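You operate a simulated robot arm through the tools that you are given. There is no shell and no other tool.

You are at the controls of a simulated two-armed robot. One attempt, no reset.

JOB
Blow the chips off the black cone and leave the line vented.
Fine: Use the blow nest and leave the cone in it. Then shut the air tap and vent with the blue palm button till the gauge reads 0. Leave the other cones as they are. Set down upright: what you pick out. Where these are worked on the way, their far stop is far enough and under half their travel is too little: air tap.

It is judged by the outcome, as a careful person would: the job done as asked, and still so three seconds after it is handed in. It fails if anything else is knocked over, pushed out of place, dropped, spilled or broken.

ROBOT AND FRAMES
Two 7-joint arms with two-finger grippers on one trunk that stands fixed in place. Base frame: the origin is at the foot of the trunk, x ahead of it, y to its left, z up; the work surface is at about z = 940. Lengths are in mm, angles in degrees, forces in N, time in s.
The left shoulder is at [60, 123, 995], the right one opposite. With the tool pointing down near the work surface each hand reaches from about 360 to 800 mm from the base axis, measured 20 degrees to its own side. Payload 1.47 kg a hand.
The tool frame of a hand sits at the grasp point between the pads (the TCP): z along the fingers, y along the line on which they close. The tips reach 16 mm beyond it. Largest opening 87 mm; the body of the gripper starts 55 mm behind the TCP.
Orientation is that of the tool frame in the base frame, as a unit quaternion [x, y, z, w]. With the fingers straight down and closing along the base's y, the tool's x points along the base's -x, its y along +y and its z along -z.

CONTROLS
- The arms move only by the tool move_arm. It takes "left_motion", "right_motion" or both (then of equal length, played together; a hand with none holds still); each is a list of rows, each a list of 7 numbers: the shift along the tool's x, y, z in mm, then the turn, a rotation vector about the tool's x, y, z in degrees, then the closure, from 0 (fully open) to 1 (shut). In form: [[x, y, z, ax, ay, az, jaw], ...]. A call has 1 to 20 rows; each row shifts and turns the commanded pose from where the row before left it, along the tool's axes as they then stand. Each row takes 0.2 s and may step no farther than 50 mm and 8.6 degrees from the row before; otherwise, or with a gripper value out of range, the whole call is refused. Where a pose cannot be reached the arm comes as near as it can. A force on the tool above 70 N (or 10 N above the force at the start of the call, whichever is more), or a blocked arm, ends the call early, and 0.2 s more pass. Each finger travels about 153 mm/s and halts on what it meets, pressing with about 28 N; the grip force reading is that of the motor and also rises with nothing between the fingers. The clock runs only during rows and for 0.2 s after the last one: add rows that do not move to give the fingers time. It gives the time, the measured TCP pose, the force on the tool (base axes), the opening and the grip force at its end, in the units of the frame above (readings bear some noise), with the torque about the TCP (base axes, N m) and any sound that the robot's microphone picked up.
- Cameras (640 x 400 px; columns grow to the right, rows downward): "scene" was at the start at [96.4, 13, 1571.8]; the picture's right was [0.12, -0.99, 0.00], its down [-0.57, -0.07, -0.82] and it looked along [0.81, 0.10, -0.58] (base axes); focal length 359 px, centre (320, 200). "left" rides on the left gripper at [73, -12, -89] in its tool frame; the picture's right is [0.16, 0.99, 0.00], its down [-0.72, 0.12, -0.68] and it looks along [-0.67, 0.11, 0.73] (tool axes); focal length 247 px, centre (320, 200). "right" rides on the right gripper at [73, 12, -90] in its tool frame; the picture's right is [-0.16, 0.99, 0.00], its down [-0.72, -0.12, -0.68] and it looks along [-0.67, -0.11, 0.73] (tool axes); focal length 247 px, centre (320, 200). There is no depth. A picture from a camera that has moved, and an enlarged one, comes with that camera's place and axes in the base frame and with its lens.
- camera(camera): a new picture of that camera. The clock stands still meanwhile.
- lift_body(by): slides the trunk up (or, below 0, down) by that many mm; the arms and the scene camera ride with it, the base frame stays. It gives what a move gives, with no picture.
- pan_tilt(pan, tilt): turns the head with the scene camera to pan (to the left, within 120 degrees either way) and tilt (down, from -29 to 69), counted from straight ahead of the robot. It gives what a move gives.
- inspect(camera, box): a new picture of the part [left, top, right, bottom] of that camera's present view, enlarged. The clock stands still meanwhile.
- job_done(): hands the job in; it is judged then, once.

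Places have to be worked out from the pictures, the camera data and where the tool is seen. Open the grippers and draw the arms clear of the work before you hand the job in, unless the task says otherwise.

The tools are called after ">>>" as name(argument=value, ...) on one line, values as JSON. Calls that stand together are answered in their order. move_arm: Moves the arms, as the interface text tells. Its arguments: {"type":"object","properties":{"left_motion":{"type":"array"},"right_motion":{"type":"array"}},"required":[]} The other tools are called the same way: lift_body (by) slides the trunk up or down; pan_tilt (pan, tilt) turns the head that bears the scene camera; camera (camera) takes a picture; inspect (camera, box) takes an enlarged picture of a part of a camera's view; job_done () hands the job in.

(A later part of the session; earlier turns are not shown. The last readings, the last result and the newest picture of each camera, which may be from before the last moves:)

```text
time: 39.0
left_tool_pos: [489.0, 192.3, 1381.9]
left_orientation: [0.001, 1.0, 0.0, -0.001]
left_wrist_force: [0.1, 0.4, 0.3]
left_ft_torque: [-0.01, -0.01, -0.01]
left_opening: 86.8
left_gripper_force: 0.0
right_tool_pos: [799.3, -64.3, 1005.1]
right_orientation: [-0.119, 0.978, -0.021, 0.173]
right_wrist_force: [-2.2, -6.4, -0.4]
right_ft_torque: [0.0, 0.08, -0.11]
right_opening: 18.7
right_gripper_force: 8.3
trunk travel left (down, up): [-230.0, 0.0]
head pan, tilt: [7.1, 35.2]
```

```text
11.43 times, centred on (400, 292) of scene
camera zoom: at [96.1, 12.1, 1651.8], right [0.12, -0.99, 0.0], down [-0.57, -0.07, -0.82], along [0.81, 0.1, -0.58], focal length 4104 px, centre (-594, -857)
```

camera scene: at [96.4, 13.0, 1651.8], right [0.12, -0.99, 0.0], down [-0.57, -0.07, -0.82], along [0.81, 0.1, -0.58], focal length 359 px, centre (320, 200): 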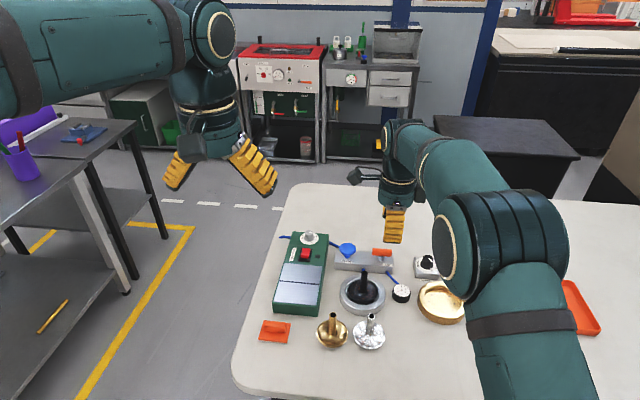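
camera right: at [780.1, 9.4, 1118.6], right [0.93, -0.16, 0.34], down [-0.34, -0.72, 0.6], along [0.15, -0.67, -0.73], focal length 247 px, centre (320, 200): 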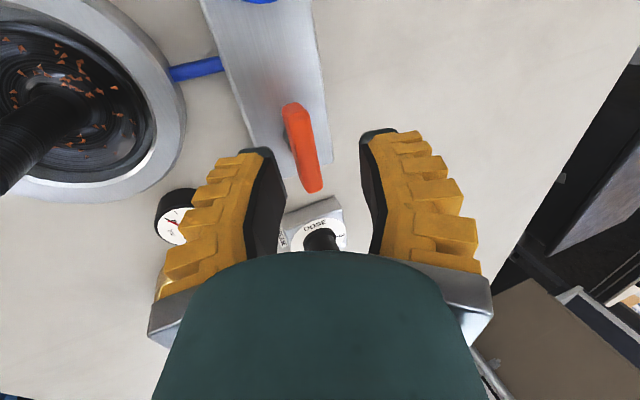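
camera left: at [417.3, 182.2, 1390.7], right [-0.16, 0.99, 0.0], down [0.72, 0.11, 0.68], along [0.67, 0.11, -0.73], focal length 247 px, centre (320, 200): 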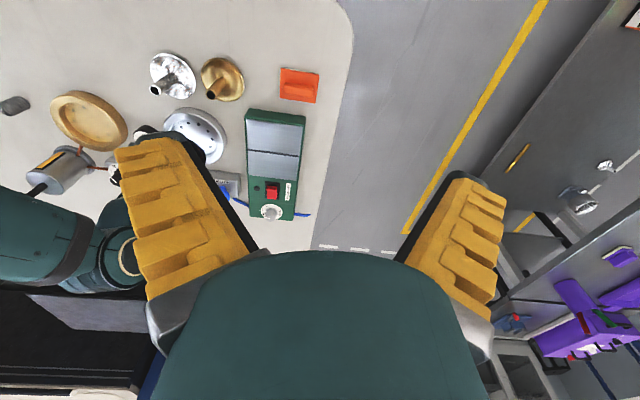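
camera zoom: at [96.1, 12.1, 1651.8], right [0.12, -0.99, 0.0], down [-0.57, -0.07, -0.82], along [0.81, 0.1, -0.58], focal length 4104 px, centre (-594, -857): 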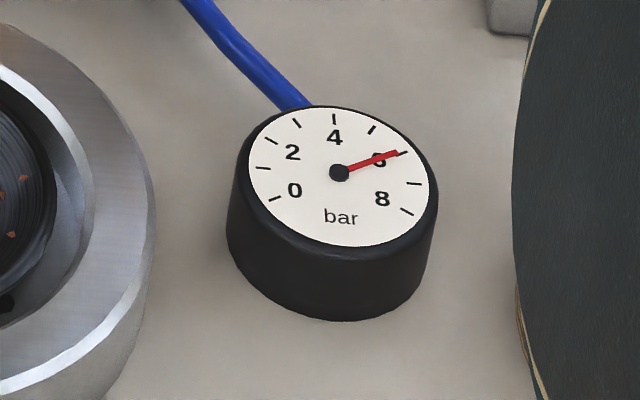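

The lever has met its far stop, since the fingers were forced open to 18.7 mm, and the gauge reads 6 bar. I'll centre the fingers, open them, and back out along the tool axis.

>>> move_arm(right_motion=[[0, 0, 0, 0, 0, 5, 0.85], [0, 0, 0, 0, 0, 3, 0.75], [0, 0, 0, 0, 0, 0, 0.65], [0, 0, 0, 0, 0, 0, 0.65], [0, 0, -15, 0, 0, 0, 0.65], [0, 0, -20, 0, 0, 0, 0.65], [0, 0, -20, 0, 0, 0, 0.65], [0, 0, 0, 0, 0, 6, 0.65], [0, 0, 0, 0, 0, 0, 0.65]])

>>> inspect(camera="scene", box=[320, 210, 430, 310])

>>> camera(camera="right")

```text
time: 41.0
left_tool_pos: [488.7, 194.4, 1383.0]
left_orientation: [0.0, 1.0, 0.001, 0.0]
left_wrist_force: [-0.7, 0.0, 0.3]
left_ft_torque: [0.02, 0.0, -0.04]
left_opening: 87.0
left_gripper_force: 0.0
right_tool_pos: [778.5, -62.5, 1057.3]
right_orientation: [0.003, 0.985, 0.0, 0.174]
right_wrist_force: [0.4, -0.3, 0.4]
right_ft_torque: [0.0, -0.01, 0.02]
right_opening: 36.4
right_gripper_force: 5.0
trunk travel left (down, up): [-230.0, 0.0]
head pan, tilt: [7.1, 35.2]
```

```text
4.00 times, centred on (375, 260) of scene
camera zoom: at [96.0, 12.9, 1651.8], right [0.12, -0.99, 0.0], down [-0.57, -0.07, -0.82], along [0.81, 0.1, -0.58], focal length 1436 px, centre (100, -40)
```

zoom: 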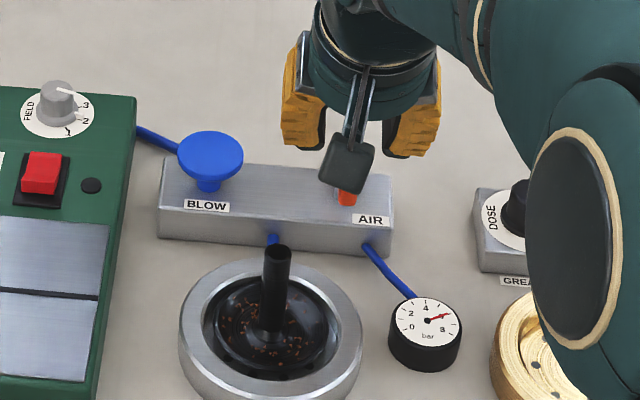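

```text
taken
camera right: at [680.7, -50.8, 1117.7], right [0.15, 0.99, 0.06], down [0.45, -0.12, 0.89], along [0.88, -0.11, -0.46], focal length 247 px, centre (320, 200)
```

right: 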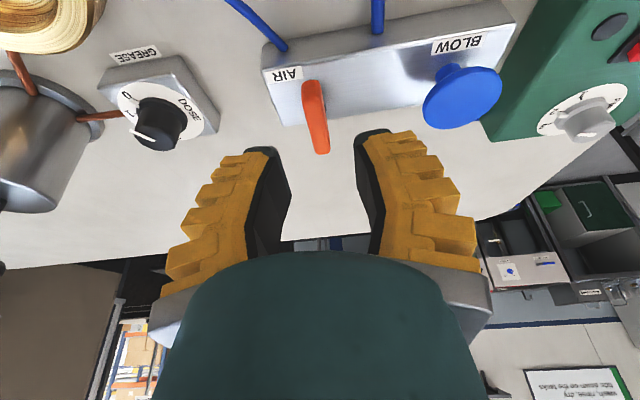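

The lever is left square to the block with 6 bar on the gauge. I'll zoom on the button to position the press.

>>> inspect(camera="right", box=[400, 20, 520, 140])

>>> inspect(camera="scene", box=[335, 230, 395, 280])

```text
3.33 times, centred on (460, 80) of right
camera zoom: at [680.7, -50.8, 1117.7], right [0.15, 0.99, 0.06], down [0.45, -0.12, 0.89], along [0.88, -0.11, -0.46], focal length 823 px, centre (-147, 600)
```

zoom: 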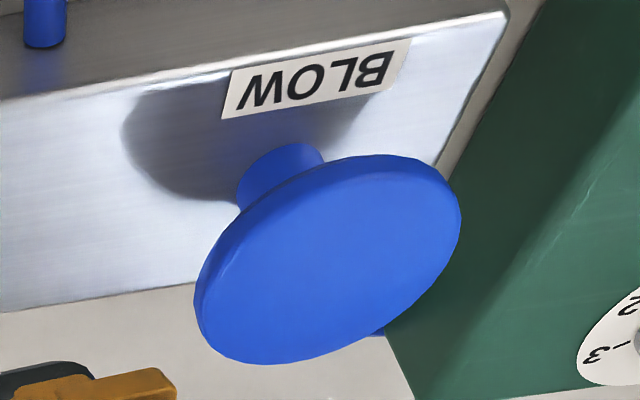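

```text
8.00 times, centred on (365, 255) of scene
camera zoom: at [96.0, 12.9, 1651.8], right [0.12, -0.99, 0.0], down [-0.57, -0.07, -0.82], along [0.81, 0.1, -0.58], focal length 2872 px, centre (-40, -240)
```

zoom: 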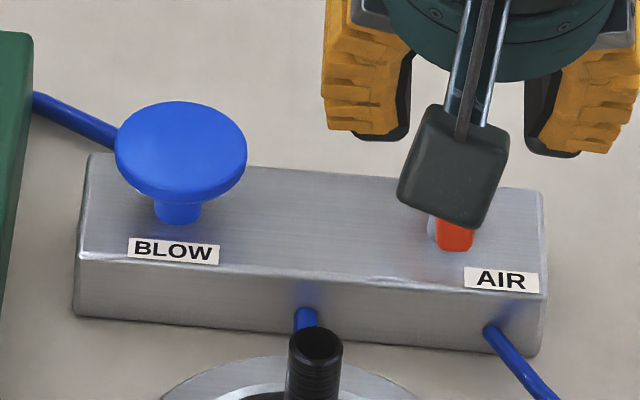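

The button top is at about (803, 27.5, 997). I'll shut the fingers, shift left to above the button and stop about 15 mm over it.

>>> move_arm(right_motion=[[0, 20, 0, 0, 0, 0, 1], [0, 25, 0, 0, 0, 0, 1], [0, 25, 0, 0, 0, 0, 1], [0, 20, 0, 0, 0, 0, 1], [-3.8, 0, 17.3, 0, 0, 0, 1], [-3.8, 0, 17.4, 0, 0, 0, 1], [0, 0, 0, 0, 0, 0, 1]])

>>> camera(camera="right")

>>> inspect(camera="scene", box=[320, 210, 430, 310])

```text
time: 42.6
left_tool_pos: [488.4, 193.2, 1382.6]
left_orientation: [0.0, 1.0, 0.001, 0.0]
left_wrist_force: [0.2, -0.5, -0.1]
left_ft_torque: [0.02, -0.03, -0.03]
left_opening: 86.7
left_gripper_force: 0.1
right_tool_pos: [797.2, 25.4, 1026.0]
right_orientation: [0.002, 0.985, 0.0, 0.175]
right_wrist_force: [0.2, 0.3, 0.7]
right_ft_torque: [-0.02, -0.02, -0.02]
right_opening: 0.1
right_gripper_force: 28.1
trunk travel left (down, up): [-230.0, 0.0]
head pan, tilt: [7.1, 35.2]
```

```text
taken
camera right: at [699.4, 38.2, 1087.6], right [0.15, 0.99, 0.06], down [0.45, -0.12, 0.89], along [0.88, -0.11, -0.46], focal length 247 px, centre (320, 200)
```

right: 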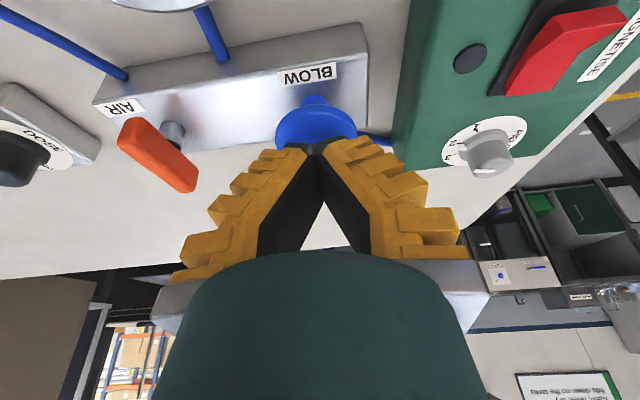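

```text
4.00 times, centred on (375, 260) of scene
camera zoom: at [95.5, 12.8, 1651.9], right [0.12, -0.99, 0.0], down [-0.57, -0.07, -0.82], along [0.81, 0.1, -0.58], focal length 1436 px, centre (100, -40)
```

zoom: 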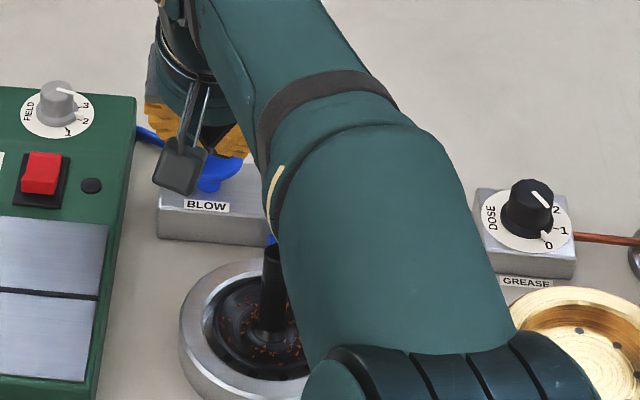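

The shut tips are over the button. The right arm hides the gauge from the scene camera, so I'll check what the left wrist camera can see before pressing.

>>> camera(camera="left")

>>> camera(camera="scene")

```text
taken
camera left: at [416.5, 182.1, 1471.1], right [-0.16, 0.99, 0.0], down [0.72, 0.11, 0.68], along [0.67, 0.11, -0.73], focal length 247 px, centre (320, 200)
```

left: 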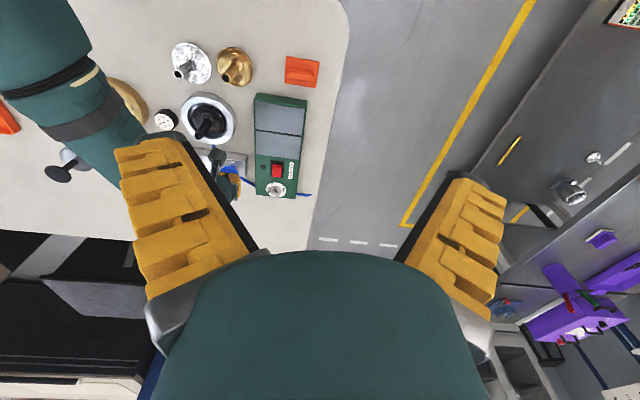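

```text
taken
camera scene: at [95.5, 12.8, 1651.9], right [0.12, -0.99, 0.0], down [-0.57, -0.07, -0.82], along [0.81, 0.1, -0.58], focal length 359 px, centre (320, 200)
```

scene: 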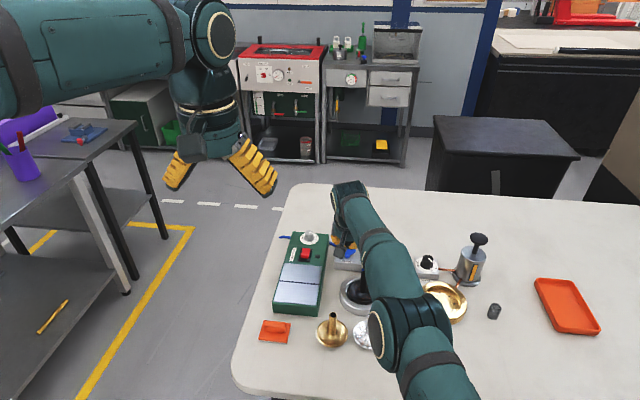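

The left camera sees both the gauge and the cone well. I'll lower to the button and press a few millimetres, reading the force.

>>> move_arm(right_motion=[[2.4, 1, 6.6, 0, 0, 0, 1], [2.4, 0, 6.6, 0, 0, 0, 1], [1.0, 0, 2.8, 0, 0, 0, 1], [0, 0, 0, 0, 0, 0, 1]])

>>> inspect(camera="left", box=[145, 85, 265, 195])

```text
time: 43.6
left_tool_pos: [489.4, 193.6, 1381.6]
left_orientation: [0.0, 1.0, 0.001, -0.001]
left_wrist_force: [-0.1, -0.2, -0.4]
left_ft_torque: [0.02, 0.02, 0.02]
left_opening: 87.2
left_gripper_force: 0.1
right_tool_pos: [797.6, 28.3, 1010.0]
right_orientation: [0.001, 0.985, 0.001, 0.175]
right_wrist_force: [2.4, -1.4, 4.9]
right_ft_torque: [-0.06, 0.0, 0.0]
right_opening: 6.1
right_gripper_force: 28.3
trunk travel left (down, up): [-230.0, 0.0]
head pan, tilt: [7.1, 35.2]
heard: click
```

```text
3.64 times, centred on (205, 140) of left
camera zoom: at [416.9, 182.1, 1470.9], right [-0.16, 0.99, 0.0], down [0.72, 0.11, 0.68], along [0.67, 0.11, -0.73], focal length 898 px, centre (738, 418)
```

zoom: 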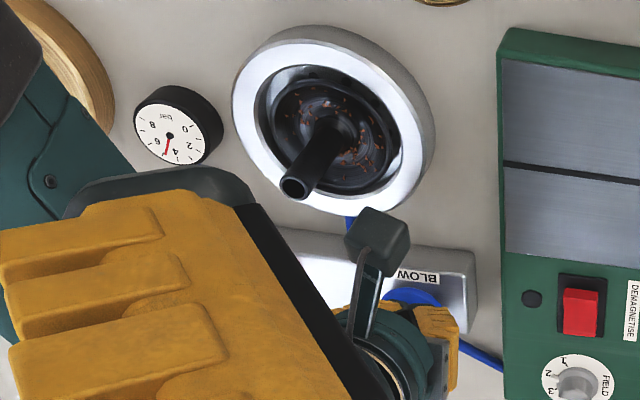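

A click was heard and the gauge dipped below 6, so the button is actuated at about 5 N. I'll hold the press for a second, 1 mm deeper, and look at the chips.

>>> move_arm(right_motion=[[0.34, 0, 0.94, 0, 0, 0, 1], [0, 0, 0, 0, 0, 0, 1], [0, 0, 0, 0, 0, 0, 1], [0, 0, 0, 0, 0, 0, 1], [0, 0, 0, 0, 0, 0, 1]])

>>> inspect(camera="left", box=[145, 85, 265, 195])

>>> inspect(camera="scene", box=[325, 230, 425, 330])

```text
time: 44.8
left_tool_pos: [488.1, 193.8, 1382.1]
left_orientation: [0.001, 1.0, 0.0, -0.001]
left_wrist_force: [0.4, 0.1, -0.9]
left_ft_torque: [-0.02, 0.03, 0.03]
left_opening: 87.0
left_gripper_force: 0.1
right_tool_pos: [797.8, 27.0, 1009.8]
right_orientation: [0.002, 0.985, -0.001, 0.173]
right_wrist_force: [2.6, -0.6, 5.7]
right_ft_torque: [-0.03, 0.0, 0.03]
right_opening: 6.1
right_gripper_force: 27.7
trunk travel left (down, up): [-230.0, 0.0]
head pan, tilt: [7.1, 35.2]
```

```text
3.64 times, centred on (205, 140) of left
camera zoom: at [416.9, 182.1, 1470.9], right [-0.16, 0.99, 0.0], down [0.72, 0.11, 0.68], along [0.67, 0.11, -0.73], focal length 898 px, centre (738, 418)
```

zoom: 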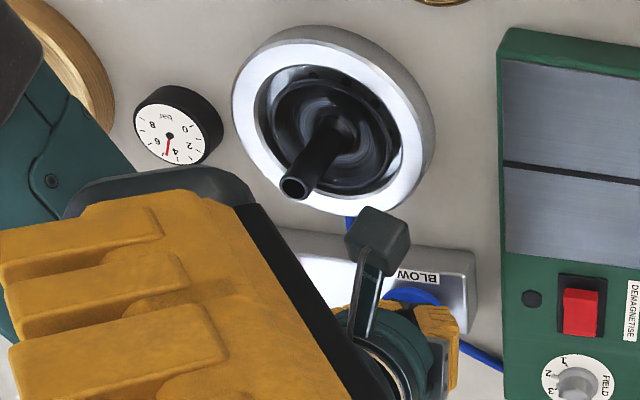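

```text
4.00 times, centred on (375, 280) of scene
camera zoom: at [96.0, 12.8, 1651.8], right [0.12, -0.99, 0.0], down [-0.57, -0.07, -0.82], along [0.81, 0.1, -0.58], focal length 1436 px, centre (100, -120)
```

zoom: 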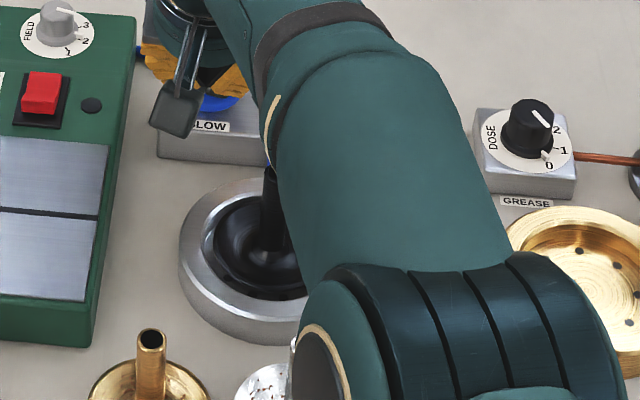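

The chips are gone from the black cone. I'll zoom tighter to check for leftovers while holding the press.

>>> inspect(camera="left", box=[185, 90, 235, 140])

>>> inspect(camera="left", box=[150, 105, 180, 130])

>>> move_arm(right_motion=[[0, 0, 0, 0, 0, 0, 1], [0, 0, 0, 0, 0, 0, 1], [0, 0, 0, 0, 0, 0, 1]])

```text
8.00 times, centred on (210, 115) of left
camera zoom: at [416.9, 182.1, 1470.9], right [-0.16, 0.99, 0.0], down [0.72, 0.11, 0.68], along [0.67, 0.11, -0.73], focal length 1976 px, centre (1200, 880)
```

zoom: 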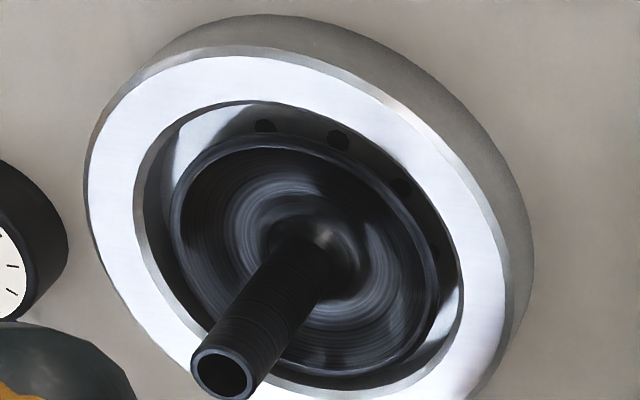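

```text
16.00 times, centred on (165, 118) of left
camera zoom: at [416.9, 182.1, 1470.9], right [-0.16, 0.99, 0.0], down [0.72, 0.11, 0.68], along [0.67, 0.11, -0.73], focal length 3952 px, centre (2800, 1520)
```

zoom: 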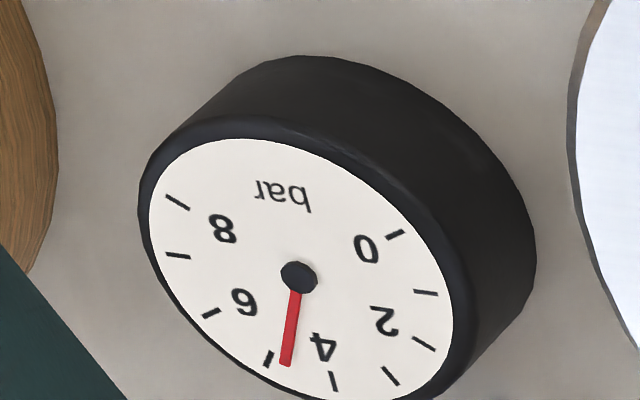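

```text
time: 45.6
left_tool_pos: [489.8, 193.2, 1382.5]
left_orientation: [0.0, 1.0, 0.001, -0.001]
left_wrist_force: [0.6, 0.8, -0.3]
left_ft_torque: [-0.01, -0.01, -0.03]
left_opening: 87.0
left_gripper_force: 0.1
right_tool_pos: [796.5, 26.6, 1010.8]
right_orientation: [0.002, 0.985, 0.0, 0.174]
right_wrist_force: [2.4, -0.9, 6.0]
right_ft_torque: [-0.02, -0.03, 0.0]
right_opening: 5.9
right_gripper_force: 28.0
trunk travel left (down, up): [-230.0, 0.0]
head pan, tilt: [7.1, 35.2]
```

The cone's surface is clean. I'll release the button, back off, return to above the AIR lever and reopen the fingers.

>>> move_arm(right_motion=[[-2.8, 0, -7.5, 0, 0, 0, 1], [-3.4, 0, -9.4, 0, 0, 0, 1], [3.8, 0, -17.3, 0, 0, 0, 1], [3.8, 0, -17.4, 0, 0, 0, 1], [0, -21, 0, 0, 0, 0, 0.65], [0, -25, 0, 0, 0, 0, 0.65], [0, -25, 0, 0, 0, 0, 0.65], [0, -20, 0, 0, 0, 0, 0.65], [0, 0, 0, 0, 0, 0, 0.65]])

>>> camera(camera="right")

>>> inspect(camera="scene", box=[325, 210, 425, 310])

```text
time: 47.6
left_tool_pos: [490.0, 194.5, 1382.3]
left_orientation: [0.0, 1.0, 0.001, -0.001]
left_wrist_force: [-0.4, -0.4, -0.2]
left_ft_torque: [-0.02, -0.01, 0.04]
left_opening: 87.1
left_gripper_force: 0.0
right_tool_pos: [779.8, -63.6, 1058.4]
right_orientation: [0.002, 0.985, 0.001, 0.173]
right_wrist_force: [0.3, 0.6, 0.7]
right_ft_torque: [0.01, 0.02, 0.01]
right_opening: 36.4
right_gripper_force: 4.8
trunk travel left (down, up): [-230.0, 0.0]
head pan, tilt: [7.1, 35.2]
```

```text
taken
camera right: at [680.6, -50.3, 1118.1], right [0.15, 0.99, 0.06], down [0.45, -0.12, 0.89], along [0.88, -0.11, -0.46], focal length 247 px, centre (320, 200)
```

right: 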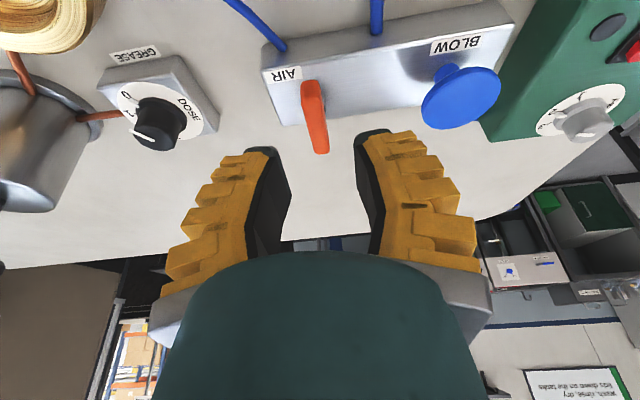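

```text
4.00 times, centred on (375, 260) of scene
camera zoom: at [96.5, 13.3, 1651.7], right [0.12, -0.99, 0.0], down [-0.57, -0.07, -0.82], along [0.81, 0.1, -0.58], focal length 1436 px, centre (100, -40)
```

zoom: 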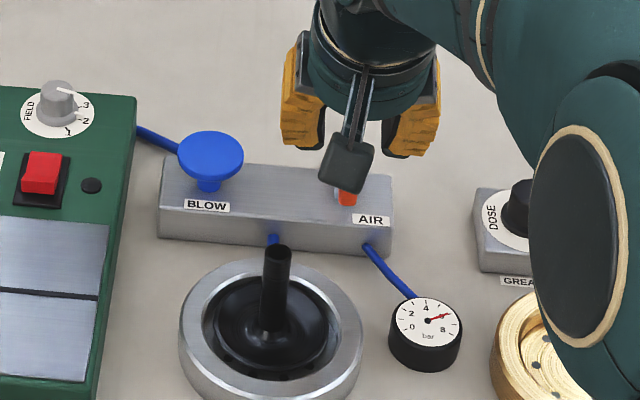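

The gauge is back at 6 bar and the lever still square to the block. I'll slide down along the tool axis to straddle the lever again and check.

>>> move_arm(right_motion=[[0, 0, 20, 0, 0, 0, 0.65], [0, 0, 20, 0, 0, 0, 0.65], [0, 0, 15, 0, 0, 0, 0.65], [0, 0, 0, 0, 0, 0, 0.65]])

>>> inspect(camera="right", box=[230, 80, 410, 220])

```text
time: 48.6
left_tool_pos: [489.1, 193.2, 1382.3]
left_orientation: [-0.001, 1.0, 0.001, 0.0]
left_wrist_force: [0.4, 0.8, -0.2]
left_ft_torque: [0.0, 0.02, 0.02]
left_opening: 86.9
left_gripper_force: 0.0
right_tool_pos: [797.5, -63.2, 1005.2]
right_orientation: [0.002, 0.985, 0.0, 0.174]
right_wrist_force: [0.0, -0.2, 1.2]
right_ft_torque: [0.0, -0.01, 0.03]
right_opening: 36.7
right_gripper_force: 4.1
trunk travel left (down, up): [-230.0, 0.0]
head pan, tilt: [7.1, 35.2]
```

```text
2.86 times, centred on (320, 150) of right
camera zoom: at [699.6, -50.5, 1065.7], right [0.15, 0.99, 0.06], down [0.45, -0.12, 0.89], along [0.88, -0.11, -0.46], focal length 706 px, centre (320, 343)
```

zoom: 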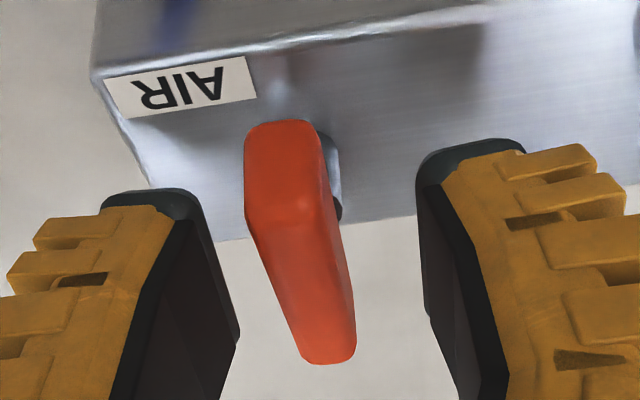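

The lever is between the fingers. I'll close lightly and turn 41° clockwise toward shut.

>>> move_arm(right_motion=[[0, 0, 0, 0, 0, 0, 0.8], [0, 0, 0, 0, 0, 0, 0.9], [0, 0, 0, 0, 0, 0, 0.9], [0, 0, 0, 0, 0, 8.2, 0.9], [0, 0, 0, 0, 0, 8.2, 0.9], [0, 0, 0, 0, 0, 8.2, 0.9], [0, 0, 0, 0, 0, 8.2, 0.9], [0, 0, 0, 0, 0, 8.2, 0.9], [0, 0, 0, 0, 0, 0, 0.9]])

>>> inspect(camera="right", box=[230, 80, 410, 220])

>>> inspect(camera="scene", box=[325, 210, 425, 310])

```text
time: 50.6
left_tool_pos: [489.3, 193.3, 1382.7]
left_orientation: [0.0, 1.0, 0.001, -0.001]
left_wrist_force: [0.3, -0.1, -0.6]
left_ft_torque: [0.04, 0.03, 0.0]
left_opening: 87.2
left_gripper_force: 0.1
right_tool_pos: [797.7, -62.5, 1004.1]
right_orientation: [0.346, 0.922, 0.061, 0.162]
right_wrist_force: [-1.2, -1.0, 0.5]
right_ft_torque: [0.0, 0.0, 0.03]
right_opening: 16.6
right_gripper_force: 6.0
trunk travel left (down, up): [-230.0, 0.0]
head pan, tilt: [7.1, 35.2]
```

```text
2.86 times, centred on (320, 150) of right
camera zoom: at [723.7, -5.7, 1074.2], right [0.72, 0.64, 0.26], down [0.21, -0.56, 0.8], along [0.66, -0.52, -0.54], focal length 706 px, centre (320, 343)
```

zoom: 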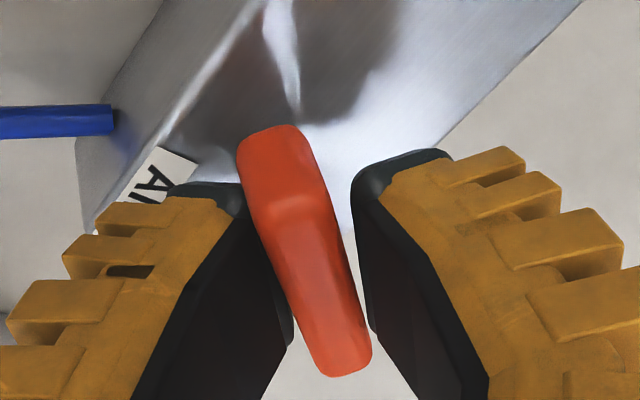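

```text
4.00 times, centred on (375, 260) of scene
camera zoom: at [96.2, 12.8, 1651.8], right [0.12, -0.99, 0.0], down [-0.57, -0.07, -0.82], along [0.81, 0.1, -0.58], focal length 1436 px, centre (100, -40)
```

zoom: 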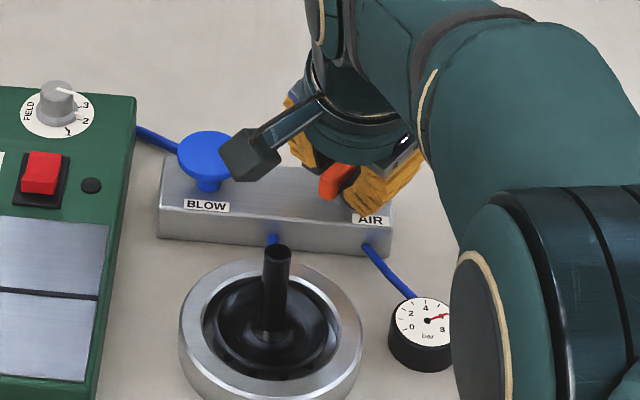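

The lever is following with almost no load. I'll keep turning, 57° more, to bring it back against the shut stop.

>>> move_arm(right_motion=[[0, 0, 0, 0, 0, 8.2, 0.9], [0, 0, 0, 0, 0, 8.2, 0.9], [0, 0, 0, 0, 0, 8.2, 0.9], [0, 0, 0, 0, 0, 8.2, 0.9], [0, 0, 0, 0, 0, 8.2, 0.9], [0, 0, 0, 0, 0, 8.2, 0.9], [0, 0, 0, 0, 0, 8, 0.9], [0, 0, 0, 0, 0, 0, 0.9]])

>>> inspect(camera="right", box=[230, 80, 410, 220])

>>> inspect(camera="scene", box=[325, 210, 425, 310])

```text
time: 52.4
left_tool_pos: [490.2, 193.7, 1382.0]
left_orientation: [0.001, 1.0, 0.001, -0.001]
left_wrist_force: [-0.1, 0.2, 0.3]
left_ft_torque: [-0.02, 0.0, -0.03]
left_opening: 87.0
left_gripper_force: 0.2
right_tool_pos: [798.6, -62.9, 1005.4]
right_orientation: [0.746, 0.643, 0.132, 0.114]
right_wrist_force: [4.7, 0.9, 1.4]
right_ft_torque: [-0.06, -0.06, 0.05]
right_opening: 18.1
right_gripper_force: 7.2
trunk travel left (down, up): [-230.0, 0.0]
head pan, tilt: [7.1, 35.2]
```

```text
2.86 times, centred on (320, 150) of right
camera zoom: at [789.4, 7.8, 1097.8], right [0.9, -0.3, 0.33], down [-0.44, -0.7, 0.56], along [0.06, -0.65, -0.76], focal length 706 px, centre (320, 343)
```

zoom: 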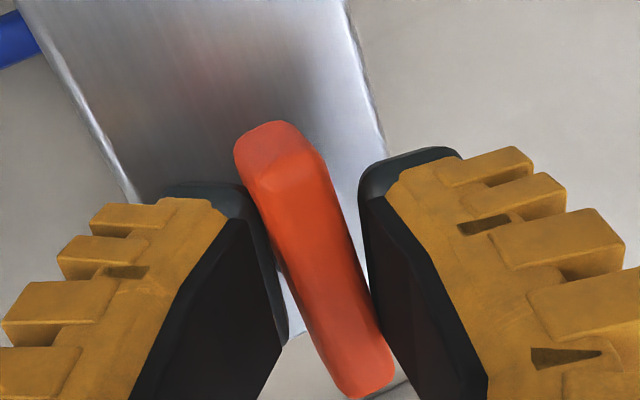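

```text
4.00 times, centred on (375, 260) of scene
camera zoom: at [96.9, 13.0, 1651.7], right [0.12, -0.99, 0.0], down [-0.57, -0.07, -0.82], along [0.81, 0.1, -0.58], focal length 1436 px, centre (100, -40)
```

zoom: 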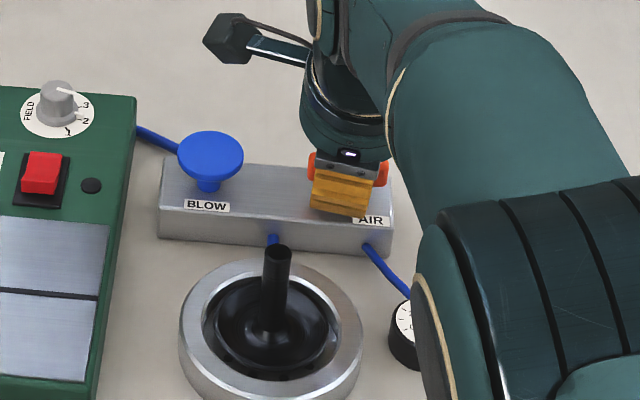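

The view matches the original shut position, and the fingers are being forced open again at 18.1 mm. I'll add 4° to make sure it is firmly on the stop, then centre, open and withdraw.

>>> move_arm(right_motion=[[0, 0, 0, 0, 0, 4, 0.9], [0, 0, 0, 0, 0, 0, 0.9]])

>>> inspect(camera="right", box=[230, 80, 410, 220])

```text
time: 53.0
left_tool_pos: [491.1, 194.0, 1381.6]
left_orientation: [-0.001, 1.0, 0.001, -0.002]
left_wrist_force: [-0.2, 0.5, 0.1]
left_ft_torque: [0.0, 0.01, 0.0]
left_opening: 87.0
left_gripper_force: 0.0
right_tool_pos: [799.3, -63.3, 1005.2]
right_orientation: [0.768, 0.616, 0.135, 0.108]
right_wrist_force: [6.3, 0.7, 3.1]
right_ft_torque: [-0.09, -0.05, 0.09]
right_opening: 18.8
right_gripper_force: 7.6
trunk travel left (down, up): [-230.0, 0.0]
head pan, tilt: [7.1, 35.2]
```

```text
2.86 times, centred on (320, 150) of right
camera zoom: at [794.2, 6.2, 1099.3], right [0.87, -0.37, 0.32], down [-0.49, -0.68, 0.55], along [0.02, -0.63, -0.77], focal length 706 px, centre (320, 343)
```

zoom: 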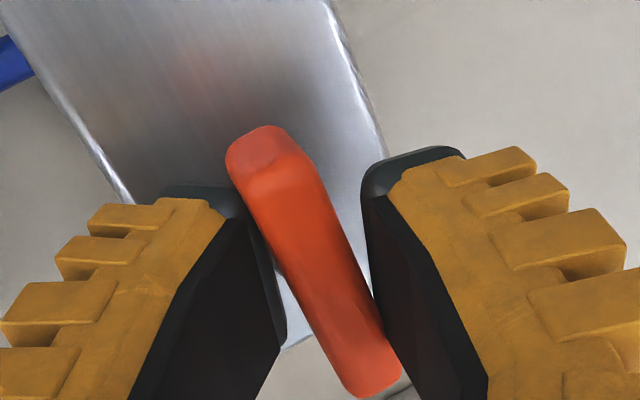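

The lever turns no further, so the tap is shut on its stop. I'll open the fingers, back out along the tool axis, and turn the hand back.

>>> move_arm(right_motion=[[0, 0, 0, 0, 0, 0, 0.8], [0, 0, 0, 0, 0, 0, 0.65], [0, 0, 0, 0, 0, -6, 0.6], [0, 0, 0, 0, 0, -6, 0.6], [0, 0, -15, 0, 0, 0, 0.6], [0, 0, -20, 0, 0, 0, 0.6], [0, 0, -20, 0, 0, 0, 0.6], [0, 0, 0, 0, 0, -8.2, 0.6], [0, 0, 0, 0, 0, -8.2, 0.6], [0, 0, 0, 0, 0, -8.2, 0.6], [0, 0, 0, 0, 0, -8.2, 0.6], [0, 0, 0, 0, 0, -8.2, 0.6], [0, 0, 0, 0, 0, -8.2, 0.6], [0, 0, 0, 0, 0, -8.2, 0.6], [0, 0, 0, 0, 0, -8.2, 0.6], [0, 0, 0, 0, 0, -8.2, 0.6], [0, 0, 0, 0, 0, -8.2, 0.6], [0, 0, 0, 0, 0, -8.2, 0.6], [0, 0, 0, 0, 0, 0, 0.6]])

>>> inspect(camera="scene", box=[325, 210, 425, 310])

>>> camera(camera="right")

```text
time: 57.0
left_tool_pos: [489.3, 193.6, 1380.9]
left_orientation: [0.001, 1.0, 0.001, -0.001]
left_wrist_force: [0.2, -0.6, -0.6]
left_ft_torque: [0.0, 0.04, 0.0]
left_opening: 87.1
left_gripper_force: 0.0
right_tool_pos: [780.0, -62.6, 1056.4]
right_orientation: [0.001, 0.985, 0.001, 0.173]
right_wrist_force: [0.1, -0.2, 0.1]
right_ft_torque: [0.0, 0.03, -0.02]
right_opening: 40.7
right_gripper_force: 4.8
trunk travel left (down, up): [-230.0, 0.0]
head pan, tilt: [7.1, 35.2]
```

```text
4.00 times, centred on (375, 260) of scene
camera zoom: at [96.4, 13.0, 1651.8], right [0.12, -0.99, 0.0], down [-0.57, -0.07, -0.82], along [0.81, 0.1, -0.58], focal length 1436 px, centre (100, -40)
```

zoom: 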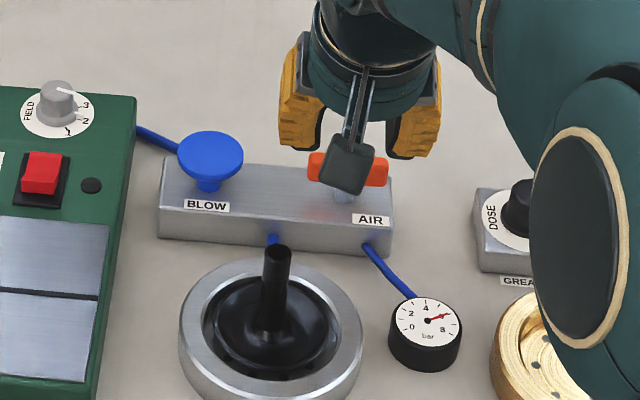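

```text
taken
camera right: at [680.9, -50.7, 1116.9], right [0.15, 0.99, 0.06], down [0.45, -0.12, 0.89], along [0.88, -0.11, -0.46], focal length 247 px, centre (320, 200)
```

right: 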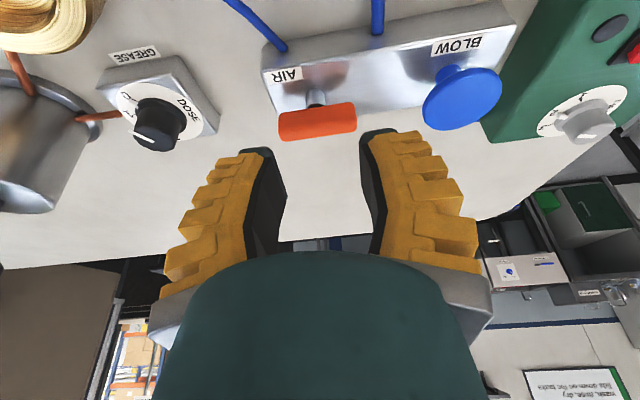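

The lever lies along the block again and the gauge still holds 6 bar of trapped air. I'll go back to the blue button and press it to vent.

>>> move_arm(right_motion=[[0, 20, 0, 0, 0, 0, 1], [0, 25, 0, 0, 0, 0, 1], [0, 25, 0, 0, 0, 0, 1], [0, 20, 0, 0, 0, 0, 1], [-3.8, 0.5, 17.3, 0, 0, 0, 1], [-3.8, 0, 17.4, 0, 0, 0, 1], [2.4, 0, 6.6, 0, 0, 0, 1], [2.4, 0, 6.6, 0, 0, 0, 1], [1.2, 0, 3.3, 0, 0, 0, 1], [0.3, 0, 0.9, 0, 0, 0, 1], [0, 0, 0, 0, 0, 0, 1], [0, 0, 0, 0, 0, 0, 1]])

>>> inspect(camera="left", box=[145, 85, 265, 195])

>>> inspect(camera="left", box=[150, 105, 180, 130])

```text
time: 59.6
left_tool_pos: [488.9, 193.5, 1381.3]
left_orientation: [0.0, 1.0, 0.0, 0.001]
left_wrist_force: [-0.5, 0.2, 0.2]
left_ft_torque: [-0.02, 0.0, 0.02]
left_opening: 86.9
left_gripper_force: 0.0
right_tool_pos: [797.7, 26.8, 1009.6]
right_orientation: [0.002, 0.984, 0.001, 0.176]
right_wrist_force: [3.6, 2.0, 11.5]
right_ft_torque: [0.01, 0.03, 0.0]
right_opening: 6.0
right_gripper_force: 27.7
trunk travel left (down, up): [-230.0, 0.0]
head pan, tilt: [7.1, 35.2]
heard: click
```

```text
3.64 times, centred on (205, 140) of left
camera zoom: at [416.5, 182.5, 1471.0], right [-0.16, 0.99, 0.0], down [0.72, 0.11, 0.68], along [0.67, 0.11, -0.73], focal length 898 px, centre (738, 418)
```

zoom: 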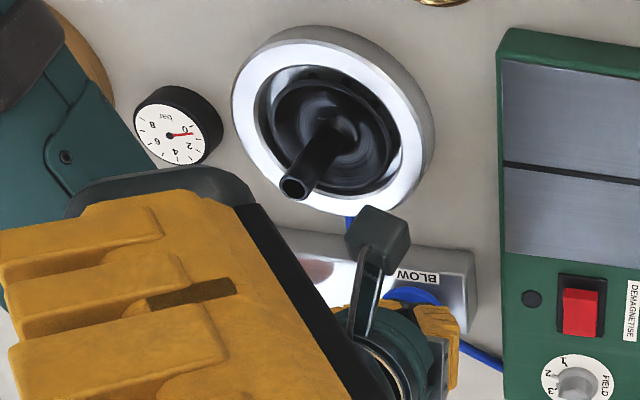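

```text
16.00 times, centred on (165, 118) of left
camera zoom: at [416.5, 182.5, 1471.0], right [-0.16, 0.99, 0.0], down [0.72, 0.11, 0.68], along [0.67, 0.11, -0.73], focal length 3952 px, centre (2800, 1520)
```

zoom: 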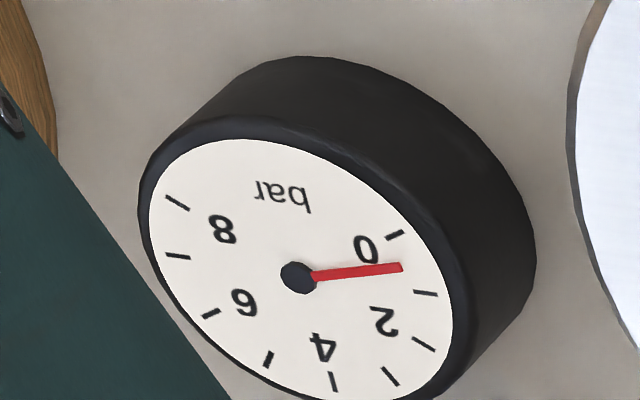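

The gauge has dropped to about 0.5 bar with the button held. I'll keep holding until it rests on 0.

>>> move_arm(right_motion=[[0, 0, 0, 0, 0, 0, 1], [0, 0, 0, 0, 0, 0, 1], [0, 0, 0, 0, 0, 0, 1], [0, 0, 0, 0, 0, 0, 1], [0, 0, 0, 0, 0, 0, 1], [0, 0, 0, 0, 0, 0, 1], [0, 0, 0, 0, 0, 0, 1], [0, 0, 0, 0, 0, 0, 1], [0, 0, 0, 0, 0, 0, 1], [0, 0, 0, 0, 0, 0, 1]])

>>> inspect(camera="left", box=[150, 105, 180, 130])

```text
time: 61.8
left_tool_pos: [489.3, 193.1, 1382.9]
left_orientation: [0.0, 1.0, 0.0, 0.0]
left_wrist_force: [-0.1, 0.1, -0.1]
left_ft_torque: [0.0, 0.0, -0.02]
left_opening: 87.0
left_gripper_force: 0.0
right_tool_pos: [795.9, 28.3, 1007.6]
right_orientation: [0.002, 0.984, 0.001, 0.177]
right_wrist_force: [6.7, 1.5, 15.1]
right_ft_torque: [0.03, -0.02, 0.01]
right_opening: 6.1
right_gripper_force: 28.7
trunk travel left (down, up): [-230.0, 0.0]
head pan, tilt: [7.1, 35.2]
```

```text
16.00 times, centred on (165, 118) of left
camera zoom: at [416.4, 182.3, 1471.0], right [-0.16, 0.99, 0.0], down [0.72, 0.11, 0.68], along [0.67, 0.11, -0.73], focal length 3952 px, centre (2800, 1520)
```

zoom: 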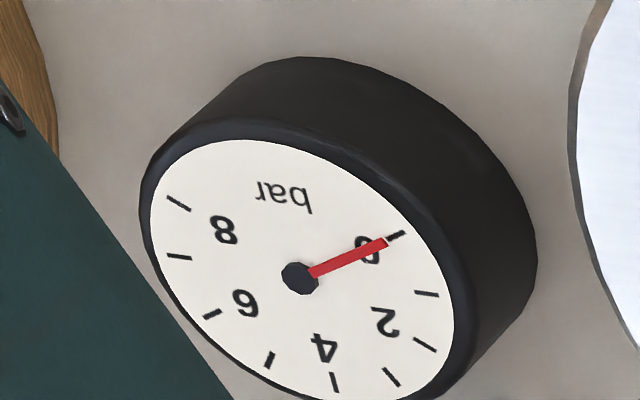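

The gauge rests on 0. I'll release the button straight up, back the hand away, level it and open the fingers.

>>> move_arm(right_motion=[[-2.4, 0, -6.6, 0, 0, 0, 1], [-3.4, 0, -9.4, 0, 0, 0, 1], [0, 0, -20, 0, 0, 0, 1], [0, 0, -30, 0, 0, 0, 1], [0, 0, -30, 0, 0, 0, 0.6], [0, 0, -30, 0, 0, 0, 0.3], [0, 0, 0, 0, 8, 0, 0], [0, 0, 0, 0, 8, 0, 0], [0, 0, 0, 0, 4, 0, 0], [0, 0, 0, 0, 0, 0, 0]])

>>> inspect(camera="scene", box=[310, 210, 430, 320])

```text
time: 64.0
left_tool_pos: [489.7, 194.9, 1381.3]
left_orientation: [0.0, 1.0, 0.001, 0.0]
left_wrist_force: [0.2, 0.1, 0.2]
left_ft_torque: [0.02, 0.01, 0.02]
left_opening: 87.0
left_gripper_force: 0.0
right_tool_pos: [729.6, 20.4, 1125.3]
right_orientation: [0.001, 1.0, 0.001, -0.002]
right_wrist_force: [0.7, -1.0, -0.5]
right_ft_torque: [-0.01, -0.02, 0.0]
right_opening: 86.7
right_gripper_force: 0.1
right hand out of reach, approached as far as the arm can: row 3, 4, 5, 6, 7, 8, 9
trunk travel left (down, up): [-230.0, 0.0]
head pan, tilt: [7.1, 35.2]
```

```text
3.64 times, centred on (370, 265) of scene
camera zoom: at [96.2, 13.2, 1651.8], right [0.12, -0.99, 0.0], down [-0.57, -0.07, -0.82], along [0.81, 0.1, -0.58], focal length 1306 px, centre (138, -36)
```

zoom: 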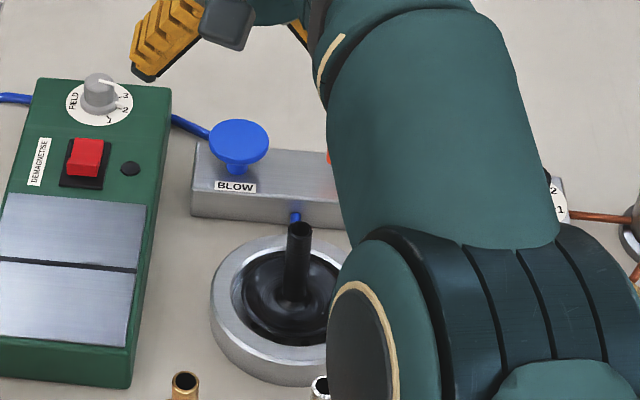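

The right hand is open and clear above the work. I'll draw it back and to the right, near its starting place, then check the whole bench.

>>> move_arm(right_motion=[[15, -10, -25, 0, 0, 0, 0], [20, -25, -15, 0, 0, 0, 0], [20, -30, -10, 0, 0, 0, 0], [20, -30, -10, 0, 0, 0, 0], [20, -30, -10, 0, 0, 0, 0], [20, -30, -10, 0, 0, 0, 0], [20, -30, -10, 0, 0, 0, 0], [20, -30, -10, 0, 0, 0, 0], [20, -30, -10, 0, 0, 0, 0], [20, -5, -10, 0, 0, 0, 0], [0, 0, 0, 0, 0, 0, 0]])

>>> camera(camera="scene")

>>> inspect(camera="scene", box=[255, 225, 435, 355])

>>> inspect(camera="scene", box=[385, 275, 420, 310])

```text
time: 66.4
left_tool_pos: [489.1, 194.0, 1382.1]
left_orientation: [-0.001, 1.0, 0.001, 0.0]
left_wrist_force: [0.3, 0.3, 0.3]
left_ft_torque: [0.02, -0.01, -0.01]
left_opening: 87.0
left_gripper_force: 0.0
right_tool_pos: [712.7, -211.1, 1292.1]
right_orientation: [0.002, 1.0, 0.001, -0.001]
right_wrist_force: [0.4, -0.7, 0.6]
right_ft_torque: [0.03, 0.02, 0.02]
right_opening: 87.0
right_gripper_force: 0.1
right hand out of reach, approached as far as the arm can: row 1, 2, 3, 4, 5, 6, 7, 8, 9, 10
trunk travel left (down, up): [-230.0, 0.0]
head pan, tilt: [7.1, 35.2]
```

```text
taken
camera scene: at [96.8, 12.5, 1651.7], right [0.12, -0.99, 0.0], down [-0.57, -0.07, -0.82], along [0.81, 0.1, -0.58], focal length 359 px, centre (320, 200)
```

scene: 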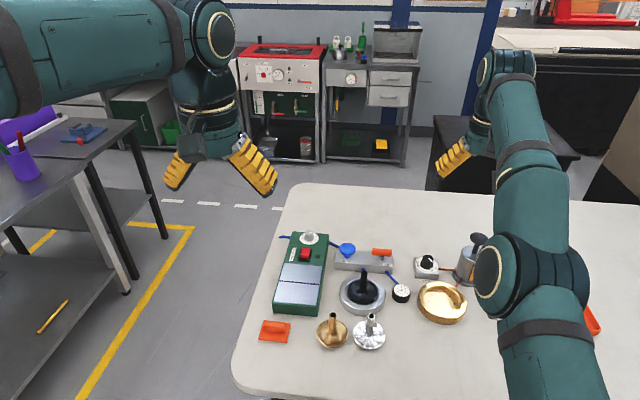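

```text
3.08 times, centred on (345, 290) of scene
camera zoom: at [96.8, 12.5, 1651.7], right [0.12, -0.99, 0.0], down [-0.57, -0.07, -0.82], along [0.81, 0.1, -0.58], focal length 1105 px, centre (243, -77)
```

zoom: 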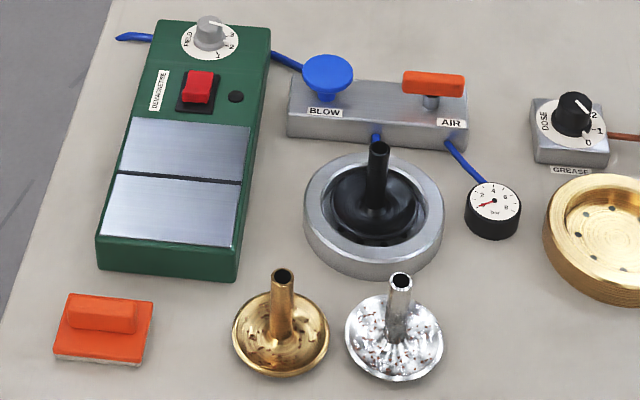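

```text
11.43 times, centred on (402, 292) of scene
camera zoom: at [96.8, 12.5, 1651.7], right [0.12, -0.99, 0.0], down [-0.57, -0.07, -0.82], along [0.81, 0.1, -0.58], focal length 4104 px, centre (-623, -857)
```

zoom: 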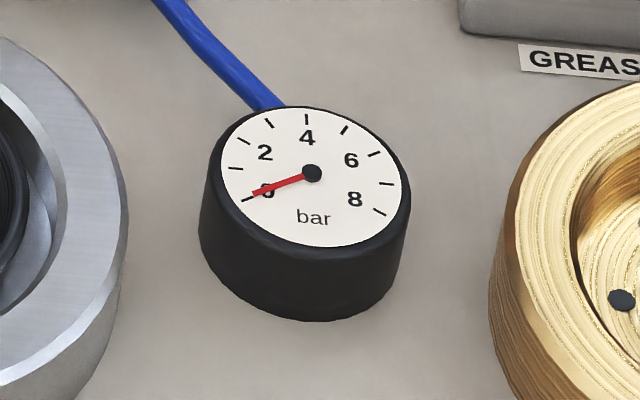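

The gauge reads 0, the lever is shut, and the cone is clean in the nest. The right arm stopped short of its target, so I'll check its elbow's clearance to the pump and the other parts.

>>> inspect(camera="scene", box=[410, 220, 610, 350])

>>> camera(camera="left")

>>> camera(camera="right")

```text
3.08 times, centred on (510, 285) of scene
camera zoom: at [96.8, 12.5, 1651.7], right [0.12, -0.99, 0.0], down [-0.57, -0.07, -0.82], along [0.81, 0.1, -0.58], focal length 1105 px, centre (-265, -62)
```

zoom: 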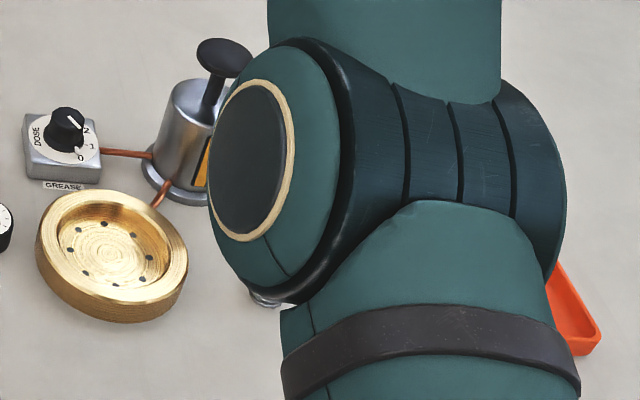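

```text
taken
camera left: at [417.6, 181.8, 1470.7], right [-0.16, 0.99, 0.0], down [0.72, 0.11, 0.68], along [0.67, 0.11, -0.73], focal length 247 px, centre (320, 200)
```

left: 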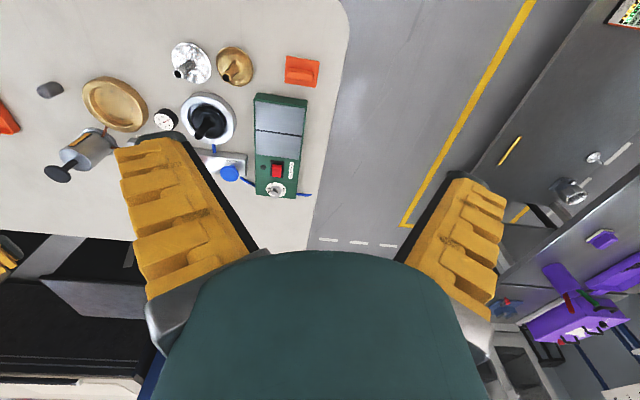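

```text
taken
camera right: at [640.8, -197.8, 1382.8], right [0.16, 0.99, 0.0], down [0.72, -0.12, 0.68], along [0.67, -0.11, -0.73], focal length 247 px, centre (320, 200)
```

right: 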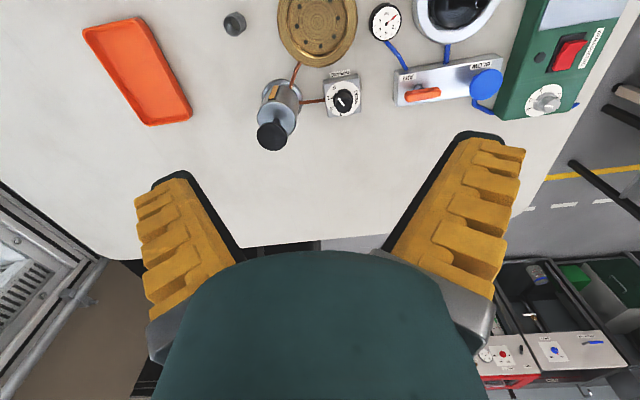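

All parts stand where they were and the arm is well above them. I'll pull the stretched right arm straight back toward its starting pose so it is fully clear.

>>> move_arm(right_motion=[[20, 0, 0, 0, 0, 0, 0], [30, 0, 0, 0, 0, 0, 0], [30, 0, 0, 0, 0, 0, 0], [30, 0, 0, 0, 0, 0, 0], [30, 0, 0, 0, 0, 0, 0], [30, 0, 0, 0, 0, 0, 0], [20, 0, 0, 0, 0, 0, 0], [0, 0, 0, 0, 0, 0, 0]])

>>> camera(camera="scene")

>>> camera(camera="right")

```text
time: 68.2
left_tool_pos: [490.1, 193.6, 1382.8]
left_orientation: [0.0, 1.0, 0.001, -0.001]
left_wrist_force: [-0.6, 0.0, 0.3]
left_ft_torque: [0.0, 0.0, 0.01]
left_opening: 86.9
left_gripper_force: 0.1
right_tool_pos: [687.0, -217.4, 1348.0]
right_orientation: [0.001, 1.0, 0.001, -0.002]
right_wrist_force: [-0.7, 0.2, -0.9]
right_ft_torque: [0.01, 0.01, 0.0]
right_opening: 86.8
right_gripper_force: 0.1
right hand out of reach, approached as far as the arm can: row 1, 2, 3, 4, 5, 6, 7
trunk travel left (down, up): [-230.0, 0.0]
head pan, tilt: [7.1, 35.2]
```

```text
taken
camera scene: at [96.6, 12.9, 1651.7], right [0.12, -0.99, 0.0], down [-0.57, -0.07, -0.82], along [0.81, 0.1, -0.58], focal length 359 px, centre (320, 200)
```

scene: 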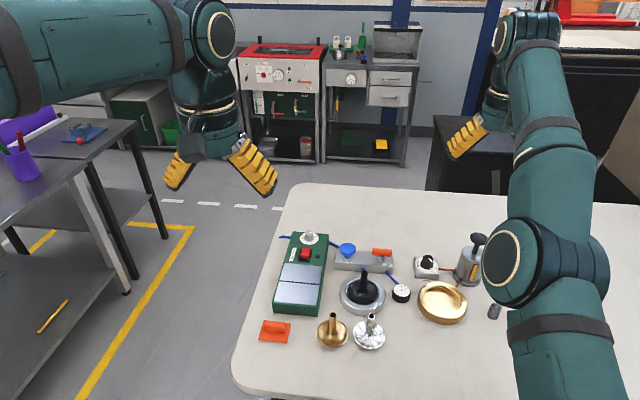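

```text
taken
camera right: at [615.9, -204.2, 1438.5], right [0.16, 0.99, 0.0], down [0.73, -0.12, 0.68], along [0.67, -0.11, -0.73], focal length 247 px, centre (320, 200)
```

right: 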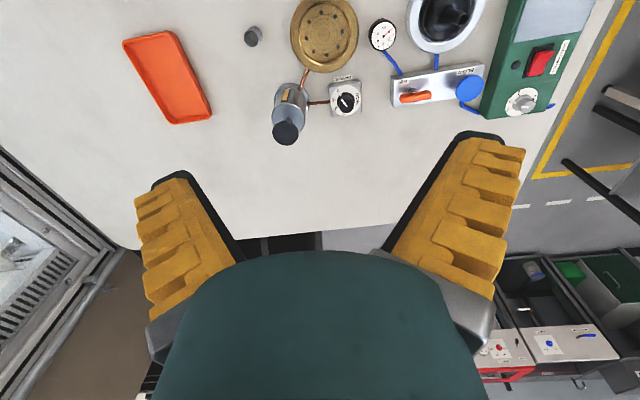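

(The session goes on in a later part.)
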